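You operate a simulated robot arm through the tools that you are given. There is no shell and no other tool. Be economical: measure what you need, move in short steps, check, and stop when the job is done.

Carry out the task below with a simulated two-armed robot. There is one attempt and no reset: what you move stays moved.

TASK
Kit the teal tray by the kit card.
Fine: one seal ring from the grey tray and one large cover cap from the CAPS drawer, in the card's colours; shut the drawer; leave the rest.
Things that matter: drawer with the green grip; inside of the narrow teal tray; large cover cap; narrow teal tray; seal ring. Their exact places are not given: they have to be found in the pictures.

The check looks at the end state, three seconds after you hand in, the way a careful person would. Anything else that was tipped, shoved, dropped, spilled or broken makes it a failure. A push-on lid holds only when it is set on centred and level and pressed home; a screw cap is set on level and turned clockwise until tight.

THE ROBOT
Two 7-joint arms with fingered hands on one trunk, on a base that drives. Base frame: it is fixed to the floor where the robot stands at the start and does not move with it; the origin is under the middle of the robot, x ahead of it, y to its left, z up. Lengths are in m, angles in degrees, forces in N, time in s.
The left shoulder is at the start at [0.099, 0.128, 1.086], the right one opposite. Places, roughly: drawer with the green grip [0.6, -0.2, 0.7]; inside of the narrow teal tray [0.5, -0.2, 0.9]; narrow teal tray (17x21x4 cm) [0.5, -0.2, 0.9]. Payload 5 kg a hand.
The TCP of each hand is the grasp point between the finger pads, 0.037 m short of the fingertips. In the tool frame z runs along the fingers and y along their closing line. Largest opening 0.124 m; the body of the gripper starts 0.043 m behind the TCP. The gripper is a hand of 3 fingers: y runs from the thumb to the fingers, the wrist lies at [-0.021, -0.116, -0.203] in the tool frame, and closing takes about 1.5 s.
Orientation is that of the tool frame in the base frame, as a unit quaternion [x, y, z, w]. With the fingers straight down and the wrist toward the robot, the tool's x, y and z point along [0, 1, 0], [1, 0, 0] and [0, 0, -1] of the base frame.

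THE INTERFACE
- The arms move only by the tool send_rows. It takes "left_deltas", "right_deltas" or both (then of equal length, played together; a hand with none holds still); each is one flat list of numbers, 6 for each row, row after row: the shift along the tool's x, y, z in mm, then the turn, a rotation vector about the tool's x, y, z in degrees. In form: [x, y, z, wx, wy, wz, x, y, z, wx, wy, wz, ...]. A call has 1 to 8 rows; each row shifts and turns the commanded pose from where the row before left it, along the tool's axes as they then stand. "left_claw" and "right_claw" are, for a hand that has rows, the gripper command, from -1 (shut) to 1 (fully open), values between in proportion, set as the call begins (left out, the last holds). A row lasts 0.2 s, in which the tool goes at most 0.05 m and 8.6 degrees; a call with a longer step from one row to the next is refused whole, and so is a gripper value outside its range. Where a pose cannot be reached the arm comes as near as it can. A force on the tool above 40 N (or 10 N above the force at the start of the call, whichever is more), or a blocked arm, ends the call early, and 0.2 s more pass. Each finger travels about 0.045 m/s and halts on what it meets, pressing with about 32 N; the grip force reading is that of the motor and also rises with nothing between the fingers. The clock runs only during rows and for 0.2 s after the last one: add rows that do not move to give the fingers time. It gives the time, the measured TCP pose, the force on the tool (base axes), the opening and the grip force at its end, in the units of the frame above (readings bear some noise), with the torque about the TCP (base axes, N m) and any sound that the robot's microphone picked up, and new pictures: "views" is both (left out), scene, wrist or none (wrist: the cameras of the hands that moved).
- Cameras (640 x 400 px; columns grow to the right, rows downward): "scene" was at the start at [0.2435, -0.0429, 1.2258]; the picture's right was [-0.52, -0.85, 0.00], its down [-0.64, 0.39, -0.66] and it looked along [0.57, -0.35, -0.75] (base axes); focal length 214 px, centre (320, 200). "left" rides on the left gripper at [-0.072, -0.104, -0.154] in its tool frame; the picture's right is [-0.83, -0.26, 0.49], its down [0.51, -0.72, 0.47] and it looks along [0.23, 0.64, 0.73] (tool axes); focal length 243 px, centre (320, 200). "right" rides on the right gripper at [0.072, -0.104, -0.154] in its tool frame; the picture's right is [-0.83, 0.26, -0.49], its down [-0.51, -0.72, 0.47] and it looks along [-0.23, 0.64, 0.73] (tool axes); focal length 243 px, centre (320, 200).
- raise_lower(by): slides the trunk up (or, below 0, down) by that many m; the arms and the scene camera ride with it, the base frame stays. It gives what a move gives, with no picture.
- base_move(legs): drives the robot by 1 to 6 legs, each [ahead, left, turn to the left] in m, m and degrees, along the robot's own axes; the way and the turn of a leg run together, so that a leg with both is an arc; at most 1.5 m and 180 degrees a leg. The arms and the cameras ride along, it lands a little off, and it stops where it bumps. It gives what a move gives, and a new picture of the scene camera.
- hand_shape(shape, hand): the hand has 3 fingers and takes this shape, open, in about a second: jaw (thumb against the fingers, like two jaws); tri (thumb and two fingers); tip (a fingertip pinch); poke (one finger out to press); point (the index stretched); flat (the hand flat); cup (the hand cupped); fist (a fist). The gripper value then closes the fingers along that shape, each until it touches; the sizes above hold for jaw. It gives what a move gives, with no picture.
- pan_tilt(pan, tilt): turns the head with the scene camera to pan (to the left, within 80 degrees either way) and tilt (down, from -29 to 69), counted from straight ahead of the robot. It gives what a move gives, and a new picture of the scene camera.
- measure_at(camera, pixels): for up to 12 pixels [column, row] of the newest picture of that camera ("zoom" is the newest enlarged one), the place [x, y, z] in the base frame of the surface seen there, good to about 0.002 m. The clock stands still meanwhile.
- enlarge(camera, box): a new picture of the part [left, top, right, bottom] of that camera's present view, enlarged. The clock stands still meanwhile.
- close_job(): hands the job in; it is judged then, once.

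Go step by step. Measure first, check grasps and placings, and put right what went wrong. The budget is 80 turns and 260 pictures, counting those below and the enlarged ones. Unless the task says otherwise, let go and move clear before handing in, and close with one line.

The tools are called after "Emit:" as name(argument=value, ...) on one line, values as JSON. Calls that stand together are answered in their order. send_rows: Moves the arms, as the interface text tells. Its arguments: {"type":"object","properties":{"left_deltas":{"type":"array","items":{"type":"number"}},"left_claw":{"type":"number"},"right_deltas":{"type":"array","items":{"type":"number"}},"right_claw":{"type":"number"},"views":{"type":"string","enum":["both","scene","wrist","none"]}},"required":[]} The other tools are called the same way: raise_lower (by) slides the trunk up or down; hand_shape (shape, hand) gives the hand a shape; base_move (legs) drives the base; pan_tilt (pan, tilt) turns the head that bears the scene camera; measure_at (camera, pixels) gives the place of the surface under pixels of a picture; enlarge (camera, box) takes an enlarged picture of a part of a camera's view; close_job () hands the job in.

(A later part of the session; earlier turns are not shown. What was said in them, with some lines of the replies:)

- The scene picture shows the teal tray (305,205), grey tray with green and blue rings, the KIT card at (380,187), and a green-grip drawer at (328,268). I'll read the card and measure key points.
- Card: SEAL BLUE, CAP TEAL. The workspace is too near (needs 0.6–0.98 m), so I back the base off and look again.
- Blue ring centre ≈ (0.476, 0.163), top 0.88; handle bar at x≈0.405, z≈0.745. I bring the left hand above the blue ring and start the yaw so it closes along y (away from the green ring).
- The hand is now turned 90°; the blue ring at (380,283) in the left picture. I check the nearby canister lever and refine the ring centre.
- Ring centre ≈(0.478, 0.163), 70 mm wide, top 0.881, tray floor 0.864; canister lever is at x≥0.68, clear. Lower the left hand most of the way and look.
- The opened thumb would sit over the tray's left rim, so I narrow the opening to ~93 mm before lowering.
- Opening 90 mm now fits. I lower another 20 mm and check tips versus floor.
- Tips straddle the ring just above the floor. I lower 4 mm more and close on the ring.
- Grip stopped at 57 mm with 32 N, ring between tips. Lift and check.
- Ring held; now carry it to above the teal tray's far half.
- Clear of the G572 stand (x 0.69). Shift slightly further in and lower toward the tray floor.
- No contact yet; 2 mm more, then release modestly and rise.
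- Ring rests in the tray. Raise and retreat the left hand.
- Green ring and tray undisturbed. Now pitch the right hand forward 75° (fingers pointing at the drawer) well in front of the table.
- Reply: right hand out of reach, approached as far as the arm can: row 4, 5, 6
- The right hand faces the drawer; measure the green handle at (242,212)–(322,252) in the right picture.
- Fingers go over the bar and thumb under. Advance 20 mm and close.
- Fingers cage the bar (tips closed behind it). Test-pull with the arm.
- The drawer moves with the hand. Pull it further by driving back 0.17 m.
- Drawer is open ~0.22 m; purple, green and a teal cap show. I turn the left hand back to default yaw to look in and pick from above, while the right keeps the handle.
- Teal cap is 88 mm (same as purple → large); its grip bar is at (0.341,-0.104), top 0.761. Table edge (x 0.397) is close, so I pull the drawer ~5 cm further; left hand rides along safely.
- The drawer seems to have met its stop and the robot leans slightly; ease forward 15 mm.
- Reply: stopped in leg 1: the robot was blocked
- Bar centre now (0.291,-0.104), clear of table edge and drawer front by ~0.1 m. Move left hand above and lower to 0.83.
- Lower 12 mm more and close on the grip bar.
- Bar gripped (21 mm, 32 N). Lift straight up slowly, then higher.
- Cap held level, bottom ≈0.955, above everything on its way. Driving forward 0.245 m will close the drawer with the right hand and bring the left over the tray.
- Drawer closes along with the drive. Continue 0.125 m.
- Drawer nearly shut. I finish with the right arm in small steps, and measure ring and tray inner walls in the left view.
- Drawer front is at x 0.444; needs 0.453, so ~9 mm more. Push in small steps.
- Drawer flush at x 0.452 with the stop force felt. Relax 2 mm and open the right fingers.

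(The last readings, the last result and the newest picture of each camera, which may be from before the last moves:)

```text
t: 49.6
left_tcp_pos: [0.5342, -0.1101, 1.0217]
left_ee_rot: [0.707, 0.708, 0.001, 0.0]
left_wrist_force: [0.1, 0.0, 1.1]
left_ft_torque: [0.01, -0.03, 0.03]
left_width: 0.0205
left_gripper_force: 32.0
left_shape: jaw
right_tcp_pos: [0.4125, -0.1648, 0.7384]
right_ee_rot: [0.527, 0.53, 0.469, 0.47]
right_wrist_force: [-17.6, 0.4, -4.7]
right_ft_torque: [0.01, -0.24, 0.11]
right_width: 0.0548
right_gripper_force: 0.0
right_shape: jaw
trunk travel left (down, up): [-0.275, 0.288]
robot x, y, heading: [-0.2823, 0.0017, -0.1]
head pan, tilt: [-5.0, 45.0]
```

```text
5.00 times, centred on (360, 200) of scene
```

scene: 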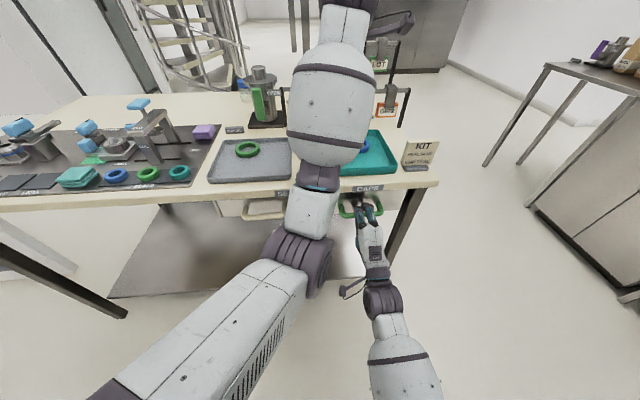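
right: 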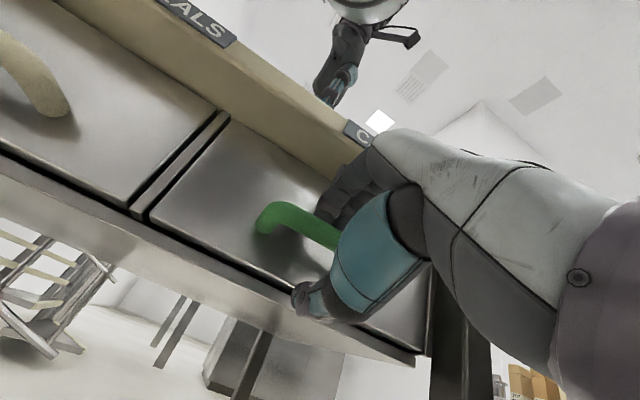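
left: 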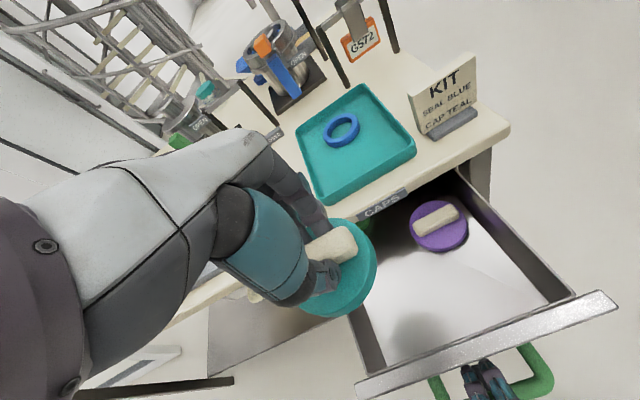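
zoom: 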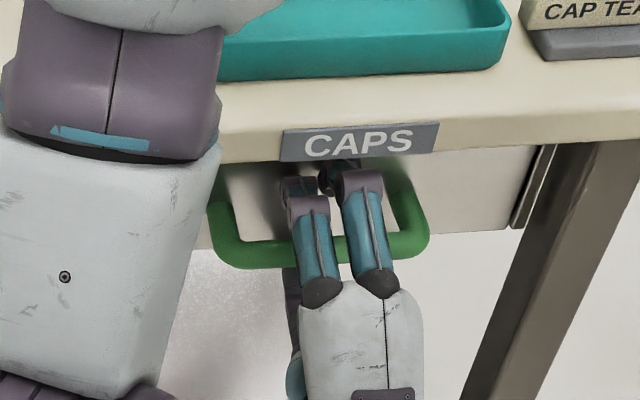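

Drawer flush; withdraw the right hand straight back.

Emit:
send_rows(right_deltas=[0, -1.2, -10, 0, 0, 0, 0, -3.6, -30, 0, 0, 0, 0, -4.8, -40, 0, 0, 0, 0, -4.8, -40, 0, 0, 0, 0, -4.8, -40, 0, 0, 0], views="both")

Emit:
measure_at(camera="right", pixels=[[270, 215], [250, 190], [230, 220], [120, 120], [60, 90]])

```text
t: 50.8
left_tcp_pos: [0.533, -0.1116, 1.0228]
left_ee_rot: [0.707, 0.707, 0.001, 0.001]
left_wrist_force: [-0.4, 0.0, -0.6]
left_ft_torque: [0.01, -0.05, 0.03]
left_width: 0.0206
left_gripper_force: 31.8
left_shape: jaw
right_tcp_pos: [0.2493, -0.1662, 0.7402]
right_ee_rot: [0.527, 0.53, 0.469, 0.471]
right_wrist_force: [0.0, -0.1, -0.1]
right_ft_torque: [0.0, 0.0, 0.0]
right_width: 0.0584
right_gripper_force: 0.0
right_shape: jaw
trunk travel left (down, up): [-0.275, 0.288]
robot x, y, heading: [-0.2812, 0.0012, -0.0]
head pan, tilt: [-5.0, 45.0]
```

scene: 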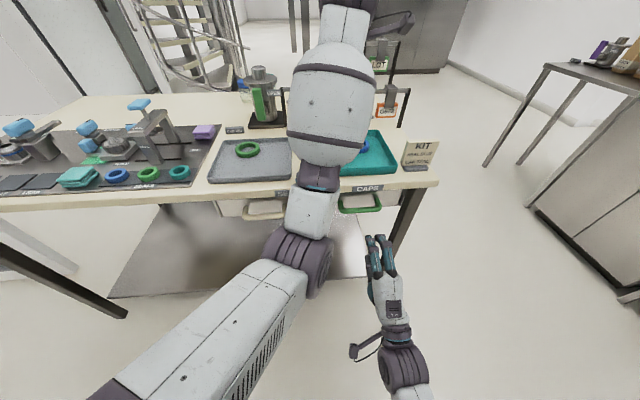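
right: 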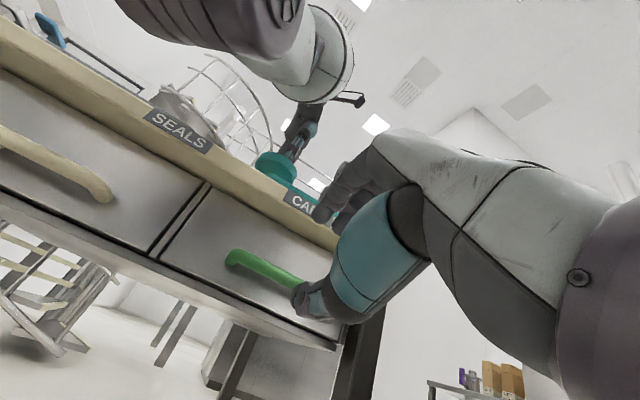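

```text
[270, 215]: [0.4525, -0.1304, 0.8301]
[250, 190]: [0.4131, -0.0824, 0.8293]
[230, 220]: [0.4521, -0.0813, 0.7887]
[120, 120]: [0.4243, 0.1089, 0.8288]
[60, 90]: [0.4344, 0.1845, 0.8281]
```

Drawer shut (front at 0.452). Now move the cap over the tray's near-right area, hovering above the rim; also check card clearance.

Emit:
measure_at(camera="scene", pixels=[[407, 143], [437, 143], [405, 163], [420, 168], [348, 174], [340, 171], [394, 167], [385, 165]])

Emit:
send_rows(left_deltas=[-33, -17, 0, 0, 0, 0, -32, -17, 0, 0, 0, 0, -32, -17, 0, 0, 0, 0, 0, 0, 30, 0, 0, 0, 0, 0, 25, 0, 0, 0, 0, 0, 0, 0, 0, 0], views="both")

Emit:
enlarge(camera="left", box=[200, 120, 520, 360])

```text
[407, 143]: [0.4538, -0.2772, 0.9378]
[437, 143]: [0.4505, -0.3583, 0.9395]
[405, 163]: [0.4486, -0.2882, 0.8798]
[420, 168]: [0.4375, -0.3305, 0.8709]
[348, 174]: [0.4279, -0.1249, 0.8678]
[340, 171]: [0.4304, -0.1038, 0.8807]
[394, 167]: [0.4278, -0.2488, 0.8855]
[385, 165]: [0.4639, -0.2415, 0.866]
```

```text
t: 52.2
left_tcp_pos: [0.5024, -0.2132, 0.9521]
left_ee_rot: [0.707, 0.707, -0.001, 0.0]
left_wrist_force: [1.0, 1.2, -1.0]
left_ft_torque: [0.02, 0.01, -0.02]
left_width: 0.0204
left_gripper_force: 32.1
left_shape: jaw
left hand out of reach, approached as far as the arm can: row 1, 2, 3
right_tcp_pos: [0.2517, -0.1661, 0.7398]
right_ee_rot: [0.528, 0.53, 0.469, 0.47]
right_wrist_force: [0.2, 0.2, 0.3]
right_ft_torque: [-0.02, -0.01, 0.01]
right_width: 0.0584
right_gripper_force: 0.0
right_shape: jaw
trunk travel left (down, up): [-0.275, 0.288]
robot x, y, heading: [-0.2816, -0.0013, 0.4]
head pan, tilt: [-5.0, 45.0]
```

scene: 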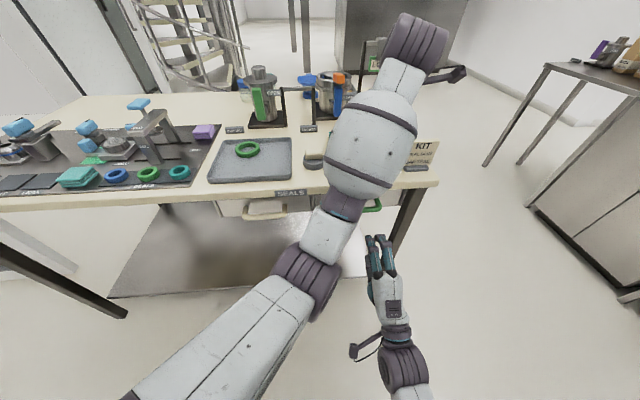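
left: 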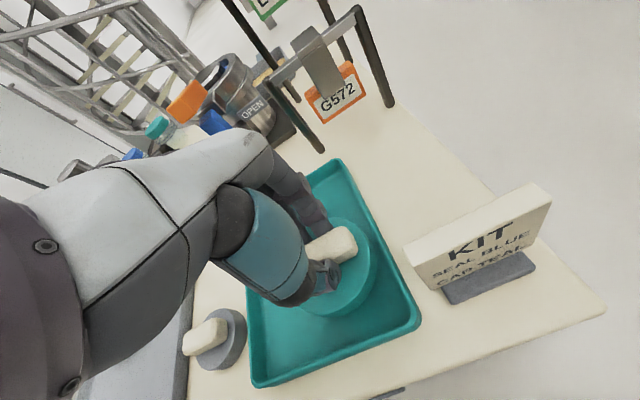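

```text
1.67 times, centred on (360, 240) of left
```

zoom: 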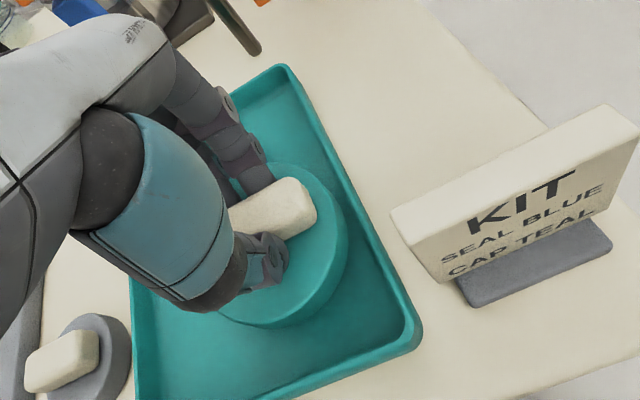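

The arm can't come that near (x stuck at 0.502). Raise 25 mm, then back the base off by 0.08 m to gain reach room.

Emit:
send_rows(left_deltas=[0, 0, -25, 0, 0, 0, 0, 0, -20, 0, 0, 0], views="none")

Emit:
base_move(legs=[[-0.08, 0, 0]])

```text
t: 52.8
left_tcp_pos: [0.5033, -0.2114, 0.9972]
left_ee_rot: [0.707, 0.707, 0.0, 0.0]
left_wrist_force: [0.0, 0.4, -1.2]
left_ft_torque: [-0.01, -0.01, 0.0]
left_width: 0.0207
left_gripper_force: 31.9
left_shape: jaw
right_tcp_pos: [0.2506, -0.1652, 0.7399]
right_ee_rot: [0.528, 0.53, 0.468, 0.47]
right_wrist_force: [-0.7, -1.2, 0.1]
right_ft_torque: [-0.03, 0.0, -0.01]
right_width: 0.0584
right_gripper_force: 0.1
right_shape: jaw
trunk travel left (down, up): [-0.275, 0.288]
robot x, y, heading: [-0.277, 0.0044, 0.1]
head pan, tilt: [-5.0, 45.0]
```

```text
t: 53.9
left_tcp_pos: [0.4243, -0.2108, 0.9982]
left_ee_rot: [0.706, 0.708, 0.0, -0.001]
left_wrist_force: [-0.5, -0.6, -1.3]
left_ft_torque: [0.01, -0.04, -0.01]
left_width: 0.0207
left_gripper_force: 32.0
left_shape: jaw
right_tcp_pos: [0.1704, -0.1643, 0.7395]
right_ee_rot: [0.527, 0.531, 0.469, 0.47]
right_wrist_force: [0.3, -1.0, 0.1]
right_ft_torque: [0.01, -0.02, 0.02]
right_width: 0.0585
right_gripper_force: 0.1
right_shape: jaw
trunk travel left (down, up): [-0.275, 0.288]
robot x, y, heading: [-0.3605, 0.0027, 0.0]
head pan, tilt: [-5.0, 45.0]
```

scene: 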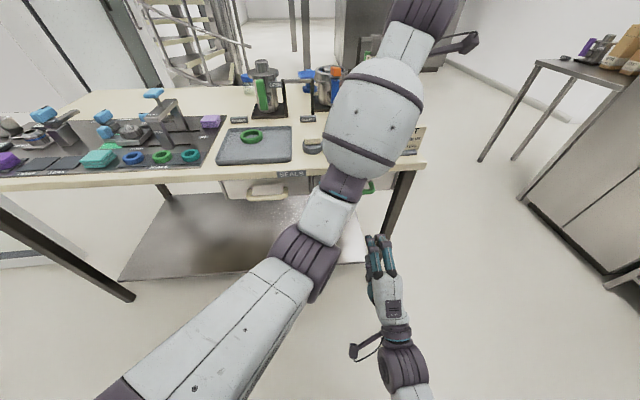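

Emit:
send_rows(left_deltas=[2, 30, 0, 0, 0, 0, 1, 28, 0, 0, 0, 0, 0, 0, 18, 0, 0, 0, 0, 0, 10, 0, 0, 0, 0, 0, 0, 0, 0, 0], views="both")

Emit:
enlarge(camera="left", box=[200, 100, 480, 300])

```text
t: 55.1
left_tcp_pos: [0.4794, -0.2084, 0.9698]
left_ee_rot: [0.707, 0.708, 0.0, 0.0]
left_wrist_force: [-0.8, -0.6, -1.5]
left_ft_torque: [-0.01, -0.02, -0.03]
left_width: 0.0208
left_gripper_force: 32.3
left_shape: jaw
right_tcp_pos: [0.1704, -0.1659, 0.7405]
right_ee_rot: [0.527, 0.53, 0.469, 0.47]
right_wrist_force: [0.5, -0.6, 0.5]
right_ft_torque: [0.04, -0.03, -0.02]
right_width: 0.0585
right_gripper_force: 0.0
right_shape: jaw
trunk travel left (down, up): [-0.275, 0.288]
robot x, y, heading: [-0.3615, 0.0028, -0.0]
head pan, tilt: [-5.0, 45.0]
```

scene: 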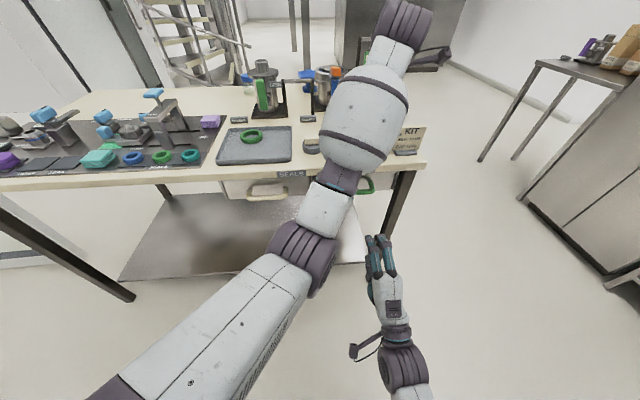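
left: 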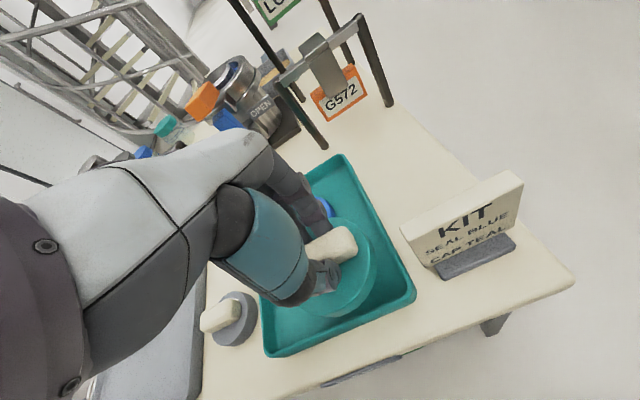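

```text
2.00 times, centred on (340, 200) of left
```

zoom: 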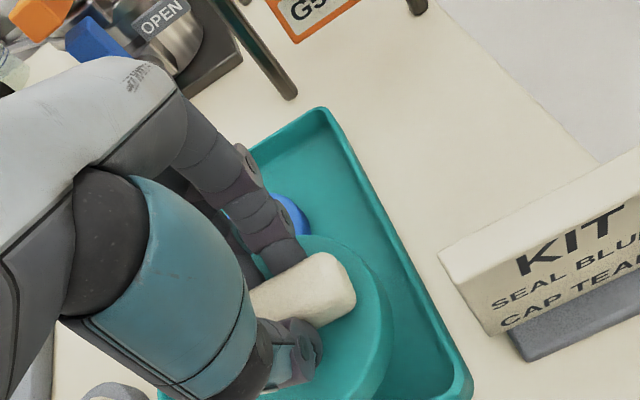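

Emit:
measure_at(camera="left", pixels=[[372, 265], [368, 250], [355, 228], [340, 219], [366, 285], [350, 305], [330, 315], [318, 317], [375, 285], [410, 290], [270, 345], [327, 207]])

```text
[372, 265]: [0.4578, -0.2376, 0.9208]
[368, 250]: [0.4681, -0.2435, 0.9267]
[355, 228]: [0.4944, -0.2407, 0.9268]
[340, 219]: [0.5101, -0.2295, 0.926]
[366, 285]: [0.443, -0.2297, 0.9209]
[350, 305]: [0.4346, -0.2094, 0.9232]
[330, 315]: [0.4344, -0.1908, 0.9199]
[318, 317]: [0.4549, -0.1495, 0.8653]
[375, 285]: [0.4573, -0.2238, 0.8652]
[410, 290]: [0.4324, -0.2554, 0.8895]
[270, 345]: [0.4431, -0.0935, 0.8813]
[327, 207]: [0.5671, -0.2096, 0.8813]
```

Cap centre fits (0.478,-0.200), r 0.044; shift +7 mm in x for ~4 mm gaps to front wall and ring, then lower.

Emit:
send_rows(left_deltas=[1, 7, 0, 0, 0, 0, 0, 0, 10, 0, 0, 0, 0, 0, 8, 0, 0, 0, 0, 0, 0, 0, 0, 0], views="wrist")

Emit:
enlarge(camera="left", box=[240, 140, 480, 360])

```text
t: 56.1
left_tcp_pos: [0.4888, -0.2065, 0.9521]
left_ee_rot: [0.706, 0.708, 0.0, 0.0]
left_wrist_force: [-0.5, -0.3, -1.2]
left_ft_torque: [-0.03, 0.01, -0.02]
left_width: 0.0205
left_gripper_force: 32.0
left_shape: jaw
right_tcp_pos: [0.1701, -0.1654, 0.7392]
right_ee_rot: [0.527, 0.53, 0.469, 0.471]
right_wrist_force: [-0.1, 0.3, 0.6]
right_ft_torque: [-0.04, 0.02, 0.02]
right_width: 0.0585
right_gripper_force: 0.1
right_shape: jaw
trunk travel left (down, up): [-0.275, 0.288]
robot x, y, heading: [-0.3597, -0.0, 0.1]
head pan, tilt: [-5.0, 45.0]
```

left: 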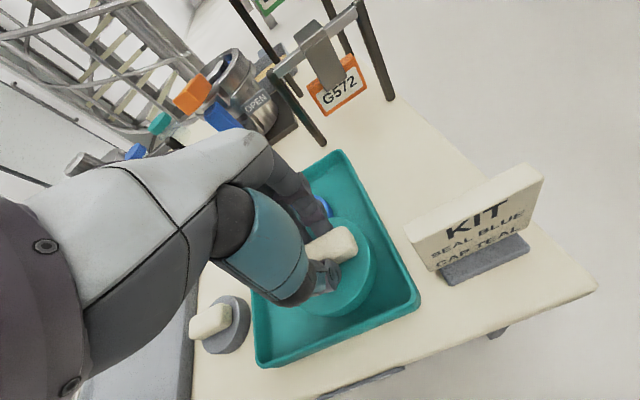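

```text
1.82 times, centred on (360, 250) of left
```

zoom: 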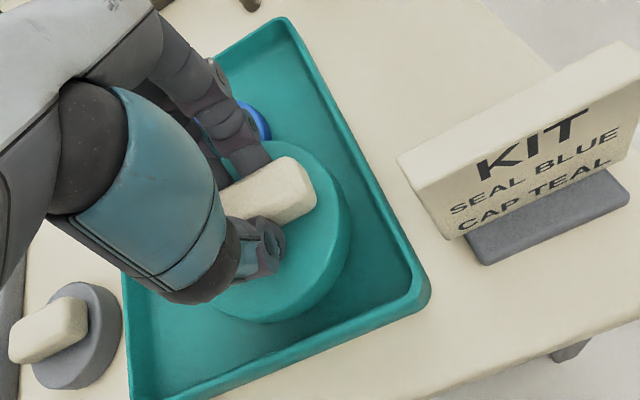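

Emit:
measure_at(camera="zoom", pixels=[[345, 220], [335, 190], [308, 160], [280, 145], [335, 265], [300, 300], [260, 312], [395, 285], [200, 385], [256, 120], [268, 122]])

```text
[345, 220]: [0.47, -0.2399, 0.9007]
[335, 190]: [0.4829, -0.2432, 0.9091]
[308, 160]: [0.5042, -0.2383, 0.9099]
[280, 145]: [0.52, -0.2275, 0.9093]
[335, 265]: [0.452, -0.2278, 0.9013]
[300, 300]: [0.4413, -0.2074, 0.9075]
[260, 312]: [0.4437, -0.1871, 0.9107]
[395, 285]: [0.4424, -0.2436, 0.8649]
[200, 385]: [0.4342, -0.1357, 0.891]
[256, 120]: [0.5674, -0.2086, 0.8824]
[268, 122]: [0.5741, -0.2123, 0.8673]
```

Centre (0.4855,-0.199): gaps ≈4 mm to ring and front wall. Lower gently.

Emit:
send_rows(left_deltas=[0, 0, 8, 0, 0, 0, 0, 0, 6, 0, 0, 0, 0, 0, 3, 0, 0, 0, 0, 0, 0, 0, 0, 0], views="wrist")

Emit:
enlarge(camera="left", box=[240, 140, 480, 360])

```text
t: 57.1
left_tcp_pos: [0.4906, -0.2065, 0.9338]
left_ee_rot: [0.707, 0.707, 0.0, -0.001]
left_wrist_force: [-0.7, -0.1, -1.1]
left_ft_torque: [-0.03, 0.03, -0.02]
left_width: 0.0206
left_gripper_force: 32.4
left_shape: jaw
right_tcp_pos: [0.171, -0.1652, 0.7395]
right_ee_rot: [0.528, 0.531, 0.468, 0.469]
right_wrist_force: [-0.6, 0.6, 0.1]
right_ft_torque: [-0.03, 0.0, 0.01]
right_width: 0.0586
right_gripper_force: 0.1
right_shape: jaw
trunk travel left (down, up): [-0.275, 0.288]
robot x, y, heading: [-0.3627, 0.0039, 0.3]
head pan, tilt: [-5.0, 45.0]
```

left: 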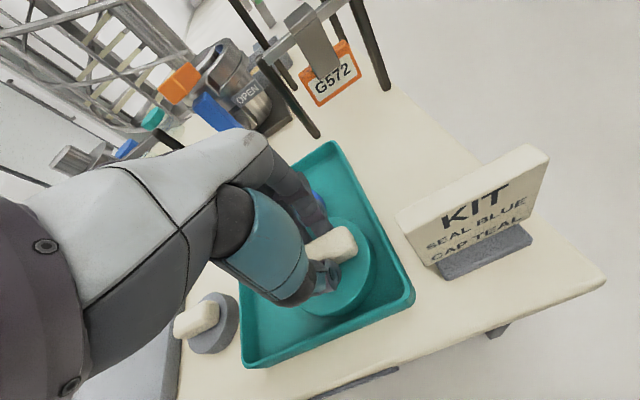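

```text
1.82 times, centred on (360, 250) of left
```

zoom: 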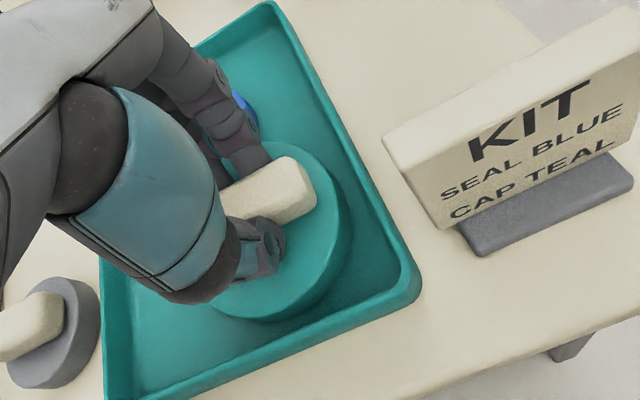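

Emit:
send_rows(left_deltas=[0, 0, 1.5, 0, 0, 0, 0, 0, 1, 0, 0, 0, 0, 0, 0, 0, 0, 0], views="none")

Emit:
measure_at(camera="zoom", pixels=[[338, 210], [325, 180], [300, 155], [325, 260], [295, 297], [385, 285], [240, 95], [280, 330]])

```text
t: 57.9
left_tcp_pos: [0.488, -0.2057, 0.9324]
left_ee_rot: [0.707, 0.707, 0.0, -0.001]
left_wrist_force: [-0.4, 0.5, -0.4]
left_ft_torque: [-0.03, 0.01, 0.01]
left_width: 0.0208
left_gripper_force: 32.3
left_shape: jaw
right_tcp_pos: [0.1713, -0.1655, 0.7388]
right_ee_rot: [0.527, 0.53, 0.469, 0.47]
right_wrist_force: [0.1, -0.3, 0.4]
right_ft_torque: [0.02, -0.02, -0.01]
right_width: 0.0584
right_gripper_force: 0.0
right_shape: jaw
trunk travel left (down, up): [-0.275, 0.288]
robot x, y, heading: [-0.361, 0.006, 0.2]
head pan, tilt: [-5.0, 45.0]
```

```text
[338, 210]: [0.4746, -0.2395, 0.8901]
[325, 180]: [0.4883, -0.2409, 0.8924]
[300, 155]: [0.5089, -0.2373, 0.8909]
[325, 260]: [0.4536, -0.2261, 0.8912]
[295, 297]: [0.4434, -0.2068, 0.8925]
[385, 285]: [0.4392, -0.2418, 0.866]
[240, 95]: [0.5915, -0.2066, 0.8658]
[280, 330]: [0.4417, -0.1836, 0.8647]
```

Cap bottom is at the floor. Release gently.

Emit:
send_rows(left_deltas=[0, 0, 0.7, 0, 0, 0, 0, 0, 0, 0, 0, 0], views="none")

Emit:
send_rows(left_deltas=[0, 0, 0, 0, 0, 0, 0, 0, 0, 0, 0, 0, 0, 0, 0, 0, 0, 0, 0, 0, 0, 0, 0, 0, 0, 0, 0, 0, 0, 0], left_claw=0.0, views="wrist")

```text
t: 58.5
left_tcp_pos: [0.4885, -0.205, 0.931]
left_ee_rot: [0.707, 0.707, 0.0, 0.0]
left_wrist_force: [-0.7, -0.4, -0.8]
left_ft_torque: [-0.01, -0.01, -0.04]
left_width: 0.0205
left_gripper_force: 32.5
left_shape: jaw
right_tcp_pos: [0.1701, -0.1637, 0.7391]
right_ee_rot: [0.527, 0.53, 0.469, 0.47]
right_wrist_force: [-0.3, 0.5, 0.2]
right_ft_torque: [-0.03, -0.01, -0.01]
right_width: 0.0585
right_gripper_force: 0.0
right_shape: jaw
trunk travel left (down, up): [-0.275, 0.288]
robot x, y, heading: [-0.3636, 0.0034, 0.2]
head pan, tilt: [-5.0, 45.0]
```

```text
t: 59.7
left_tcp_pos: [0.4875, -0.2067, 0.9307]
left_ee_rot: [0.708, 0.706, 0.0, 0.0]
left_wrist_force: [0.4, -0.2, 0.1]
left_ft_torque: [0.01, -0.02, 0.0]
left_width: 0.0616
left_gripper_force: 0.0
left_shape: jaw
right_tcp_pos: [0.1693, -0.1646, 0.7401]
right_ee_rot: [0.527, 0.531, 0.469, 0.47]
right_wrist_force: [0.0, -0.8, 0.9]
right_ft_torque: [-0.01, 0.0, 0.0]
right_width: 0.0586
right_gripper_force: 0.0
right_shape: jaw
trunk travel left (down, up): [-0.275, 0.288]
robot x, y, heading: [-0.364, 0.0027, -0.1]
head pan, tilt: [-5.0, 45.0]
```

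left: 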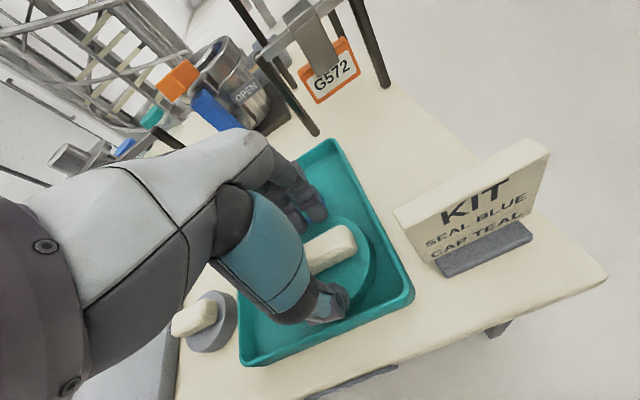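

Released. Rise straight up and then move left/back clear.

Emit:
send_rows(left_deltas=[0, 0, -20, 0, 0, 0, 0, 0, -40, 0, 0, 0, 0, 0, -40, 0, 0, 0, 0, 0, -45, 0, 0, 0, 40, 0, 0, 0, 0, 0, 40, 0, 0, 0, 0, 0, 40, 0, 0, 0, 0, 0, 40, 0, 0, 0, 0, 0], views="none")

Emit:
base_move(legs=[[-0.25, 0, 0]])

Emit:
enlarge(camera="scene", box=[200, 60, 440, 210])

Emit:
enlarge(camera="left", box=[240, 0, 640, 300])

```text
t: 61.5
left_tcp_pos: [0.4868, -0.0455, 1.0768]
left_ee_rot: [0.708, 0.707, 0.001, 0.001]
left_wrist_force: [-0.6, 0.7, 0.4]
left_ft_torque: [-0.04, 0.04, -0.01]
left_width: 0.0614
left_gripper_force: 0.1
left_shape: jaw
right_tcp_pos: [0.1692, -0.1638, 0.74]
right_ee_rot: [0.528, 0.531, 0.468, 0.47]
right_wrist_force: [-0.3, -0.3, 0.8]
right_ft_torque: [0.03, 0.03, -0.04]
right_width: 0.0586
right_gripper_force: 0.1
right_shape: jaw
trunk travel left (down, up): [-0.275, 0.288]
robot x, y, heading: [-0.3593, 0.0012, -0.0]
head pan, tilt: [-5.0, 45.0]
```

```text
t: 63.4
left_tcp_pos: [0.3249, -0.0501, 1.0621]
left_ee_rot: [0.707, 0.707, -0.005, -0.004]
left_wrist_force: [-0.1, 0.1, 0.3]
left_ft_torque: [0.0, 0.0, -0.02]
left_width: 0.0621
left_gripper_force: 0.1
left_shape: jaw
right_tcp_pos: [0.0047, -0.1677, 0.7312]
right_ee_rot: [0.533, 0.533, 0.463, 0.466]
right_wrist_force: [-0.5, -0.9, -0.3]
right_ft_torque: [0.01, 0.02, 0.04]
right_width: 0.0586
right_gripper_force: 0.0
right_shape: jaw
trunk travel left (down, up): [-0.275, 0.288]
robot x, y, heading: [-0.5385, 0.0006, -0.0]
head pan, tilt: [-5.0, 45.0]
stopped in leg 1: the robot was blocked; the commanded pose is now the measured one
```

scene: 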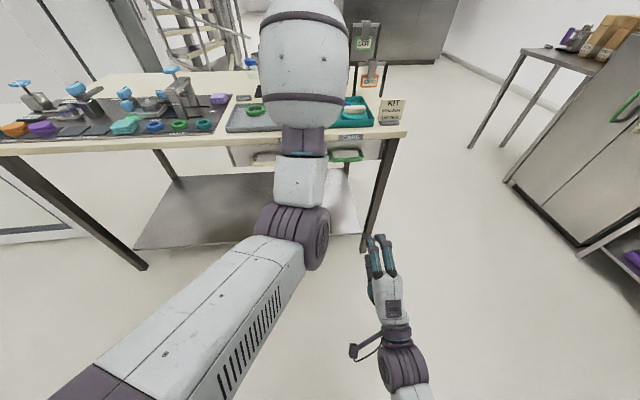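

```text
2.67 times, centred on (320, 135) of scene
```

zoom: 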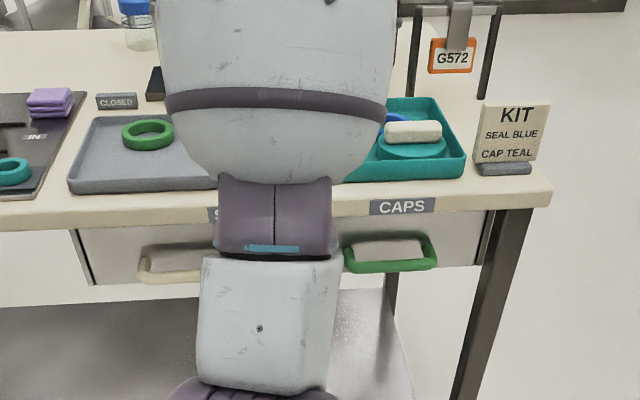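

```text
1.33 times, centred on (440, 150) of left
```

zoom: 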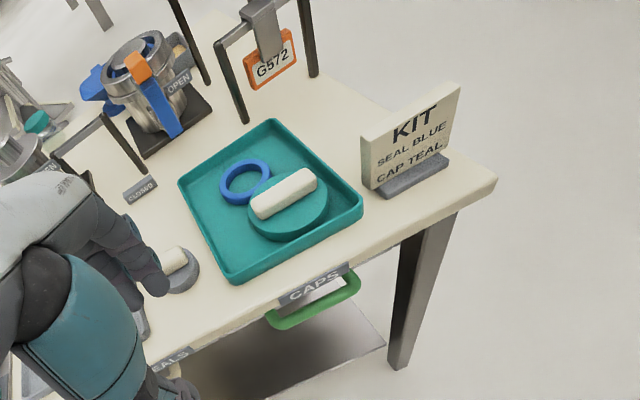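

Ring and cap are both in the tray, drawer closed. The base met something behind at x≈-0.54; ease forward and look around for what it was.

Emit:
base_move(legs=[[0.06, 0, 0]])

Emit:
pan_tilt(pan=-80, tilt=55)

Emit:
pan_tilt(pan=80, tilt=55)

```text
t: 64.4
left_tcp_pos: [0.3636, -0.0518, 1.0763]
left_ee_rot: [0.709, 0.705, 0.001, 0.001]
left_wrist_force: [0.1, 0.3, -0.1]
left_ft_torque: [0.01, 0.04, -0.02]
left_width: 0.0616
left_gripper_force: 0.0
left_shape: jaw
right_tcp_pos: [0.0472, -0.1671, 0.7399]
right_ee_rot: [0.529, 0.529, 0.468, 0.471]
right_wrist_force: [0.4, -0.1, 0.4]
right_ft_torque: [-0.02, -0.02, 0.02]
right_width: 0.0586
right_gripper_force: 0.1
right_shape: jaw
trunk travel left (down, up): [-0.275, 0.288]
robot x, y, heading: [-0.4803, 0.0009, -0.1]
head pan, tilt: [-5.0, 45.0]
```

scene: 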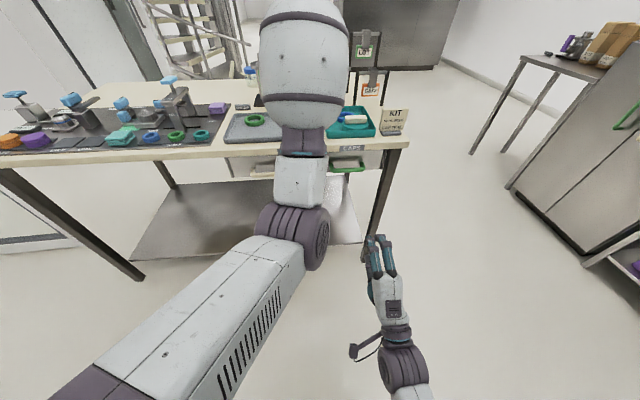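

```text
t: 65.8
left_tcp_pos: [0.3636, -0.0519, 1.0777]
left_ee_rot: [0.709, 0.705, 0.001, 0.002]
left_wrist_force: [1.3, 0.4, 0.2]
left_ft_torque: [0.01, -0.03, -0.02]
left_width: 0.0619
left_gripper_force: 0.0
left_shape: jaw
right_tcp_pos: [0.0462, -0.1679, 0.7397]
right_ee_rot: [0.528, 0.529, 0.469, 0.471]
right_wrist_force: [-0.1, -0.6, 0.2]
right_ft_torque: [0.0, 0.03, -0.03]
right_width: 0.0584
right_gripper_force: 0.0
right_shape: jaw
trunk travel left (down, up): [-0.275, 0.288]
robot x, y, heading: [-0.4843, 0.0001, 0.1]
head pan, tilt: [-80.0, 55.0]
```

scene: 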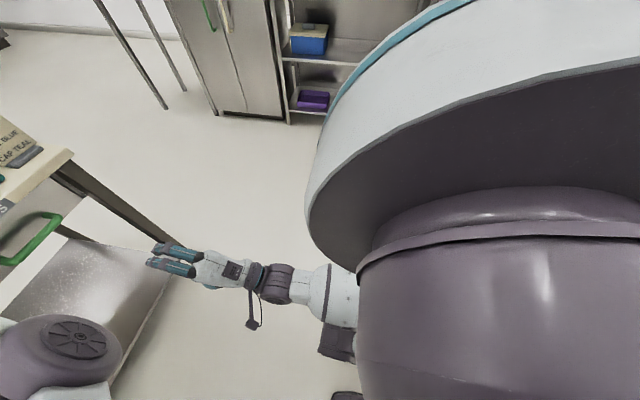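

```text
t: 68.3
left_tcp_pos: [0.3641, -0.052, 1.0765]
left_ee_rot: [0.709, 0.705, 0.001, 0.001]
left_wrist_force: [0.5, 0.1, -1.0]
left_ft_torque: [0.01, 0.01, 0.03]
left_width: 0.0618
left_gripper_force: 0.2
left_shape: jaw
right_tcp_pos: [0.0475, -0.1677, 0.7397]
right_ee_rot: [0.529, 0.529, 0.468, 0.471]
right_wrist_force: [-0.8, -0.2, 0.1]
right_ft_torque: [-0.03, -0.01, -0.02]
right_width: 0.0585
right_gripper_force: 0.0
right_shape: jaw
trunk travel left (down, up): [-0.275, 0.288]
robot x, y, heading: [-0.4827, -0.0038, -0.3]
head pan, tilt: [80.0, 55.0]
```

scene: 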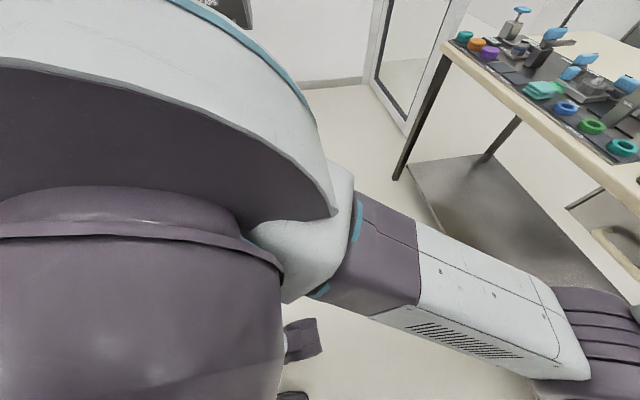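

Emit:
pan_tilt(pan=80, tilt=10)

Emit:
pan_tilt(pan=-10, tilt=40)

Emit:
send_rows(left_deltas=[35, -20, 0, 0, 0, 0, 35, -20, 0, 0, 0, 0, 35, -20, 0, 0, 0, 0, 35, -20, 0, 0, 0, 0, 35, 0, 0, 0, 0, 0, 35, 0, 0, 0, 0, 0], views="scene")

Emit:
enlarge(camera="scene", box=[220, 80, 420, 205])

```text
t: 69.4
left_tcp_pos: [0.3632, -0.0512, 1.0779]
left_ee_rot: [0.709, 0.705, 0.001, 0.001]
left_wrist_force: [0.0, -0.2, 0.3]
left_ft_torque: [0.02, -0.04, 0.01]
left_width: 0.0619
left_gripper_force: 0.1
left_shape: jaw
right_tcp_pos: [0.0473, -0.1678, 0.7395]
right_ee_rot: [0.528, 0.53, 0.469, 0.471]
right_wrist_force: [0.2, 0.6, 0.5]
right_ft_torque: [0.0, 0.02, -0.02]
right_width: 0.0588
right_gripper_force: 0.1
right_shape: jaw
trunk travel left (down, up): [-0.275, 0.288]
robot x, y, heading: [-0.4845, 0.0021, -0.0]
head pan, tilt: [80.0, 10.0]
```

scene: 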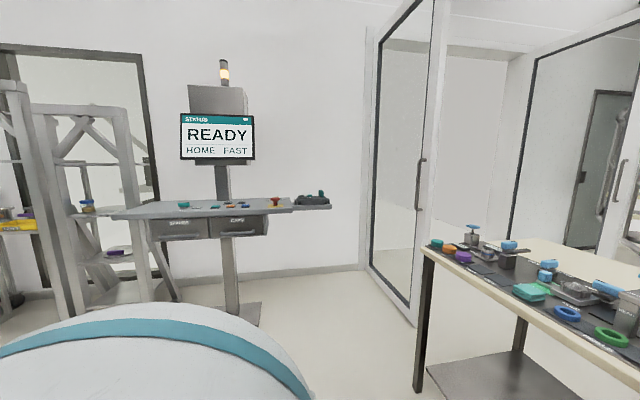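

```text
t: 71.1
left_tcp_pos: [0.3636, -0.0513, 1.0774]
left_ee_rot: [0.709, 0.705, 0.001, 0.001]
left_wrist_force: [0.6, 0.0, 0.2]
left_ft_torque: [0.01, -0.02, 0.01]
left_width: 0.062
left_gripper_force: 0.1
left_shape: jaw
right_tcp_pos: [0.0459, -0.167, 0.7388]
right_ee_rot: [0.528, 0.528, 0.468, 0.472]
right_wrist_force: [-0.4, 0.4, -0.9]
right_ft_torque: [0.0, 0.02, -0.01]
right_width: 0.0585
right_gripper_force: 0.0
right_shape: jaw
trunk travel left (down, up): [-0.275, 0.288]
robot x, y, heading: [-0.4873, -0.0002, -0.1]
head pan, tilt: [-10.0, 40.0]
```

scene: 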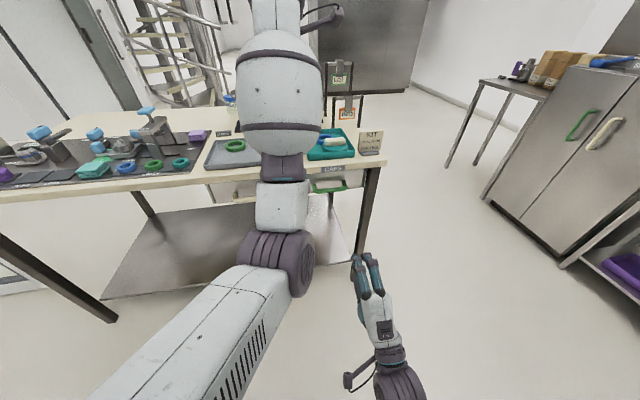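

```text
t: 72.5
left_tcp_pos: [0.3455, 0.1576, 1.0411]
left_ee_rot: [0.709, 0.705, 0.002, 0.001]
left_wrist_force: [0.5, 0.5, -0.4]
left_ft_torque: [-0.05, -0.03, 0.02]
left_width: 0.062
left_gripper_force: 0.1
left_shape: jaw
left hand out of reach, approached as far as the arm can: row 1, 2, 3, 4
right_tcp_pos: [0.0465, -0.1657, 0.741]
right_ee_rot: [0.528, 0.53, 0.468, 0.471]
right_wrist_force: [-0.2, 0.6, 0.9]
right_ft_torque: [0.03, 0.01, -0.01]
right_width: 0.0588
right_gripper_force: 0.0
right_shape: jaw
trunk travel left (down, up): [-0.275, 0.288]
robot x, y, heading: [-0.4777, 0.0028, -0.1]
head pan, tilt: [-10.0, 40.0]
```

scene: 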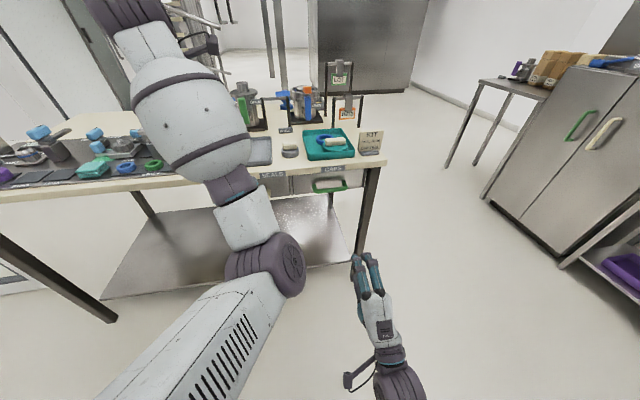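

```text
3.20 times, centred on (320, 142) of scene
```

zoom: 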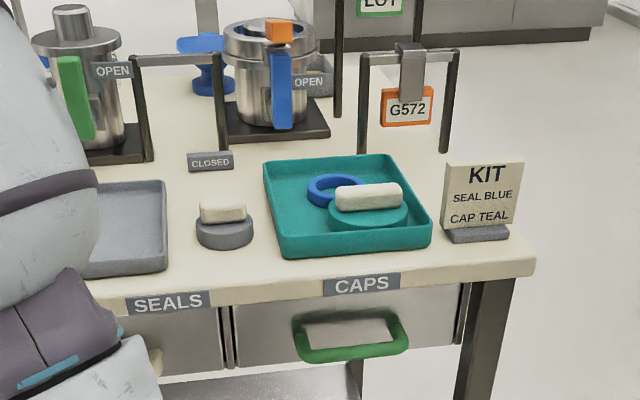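

Emit:
enlarge(camera="scene", box=[295, 120, 375, 170])

Emit:
measure_at(camera="zoom", pixels=[[290, 225], [440, 215], [360, 240], [215, 150], [195, 165], [250, 128], [330, 185], [480, 295], [120, 320]])

Emit:
measure_at(camera="scene", pixels=[[305, 185], [353, 184], [310, 193], [328, 182]])

```text
8.00 times, centred on (335, 145) of scene
```

zoom: 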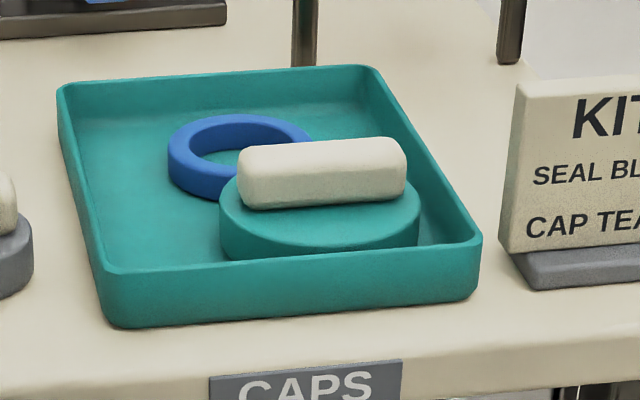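

```text
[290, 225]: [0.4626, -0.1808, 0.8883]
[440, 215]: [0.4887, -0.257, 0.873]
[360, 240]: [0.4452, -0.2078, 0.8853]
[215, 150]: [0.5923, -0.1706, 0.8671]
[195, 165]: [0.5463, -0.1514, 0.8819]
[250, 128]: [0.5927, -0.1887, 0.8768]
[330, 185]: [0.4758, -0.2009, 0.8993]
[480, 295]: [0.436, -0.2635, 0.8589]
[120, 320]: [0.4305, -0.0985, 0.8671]
```

```text
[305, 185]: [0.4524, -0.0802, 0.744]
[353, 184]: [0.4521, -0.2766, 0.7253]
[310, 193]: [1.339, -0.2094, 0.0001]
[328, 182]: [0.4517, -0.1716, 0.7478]
```

The blue ring and the teal large cap lie flat in the teal tray. The CAPS drawer is flush (front at x 0.452), nothing else on the table has visibly moved, and both hands are clear, so I hand in.

Emit:
close_job()

```text
The job is handed in.
```

I kitted the teal tray by the card with one blue seal ring and one large teal cover cap, shut the CAPS drawer, and handed the job in. While backing up, the base twice bumped something behind it at about x = -0.54. I couldn't see what it was or whether it moved.
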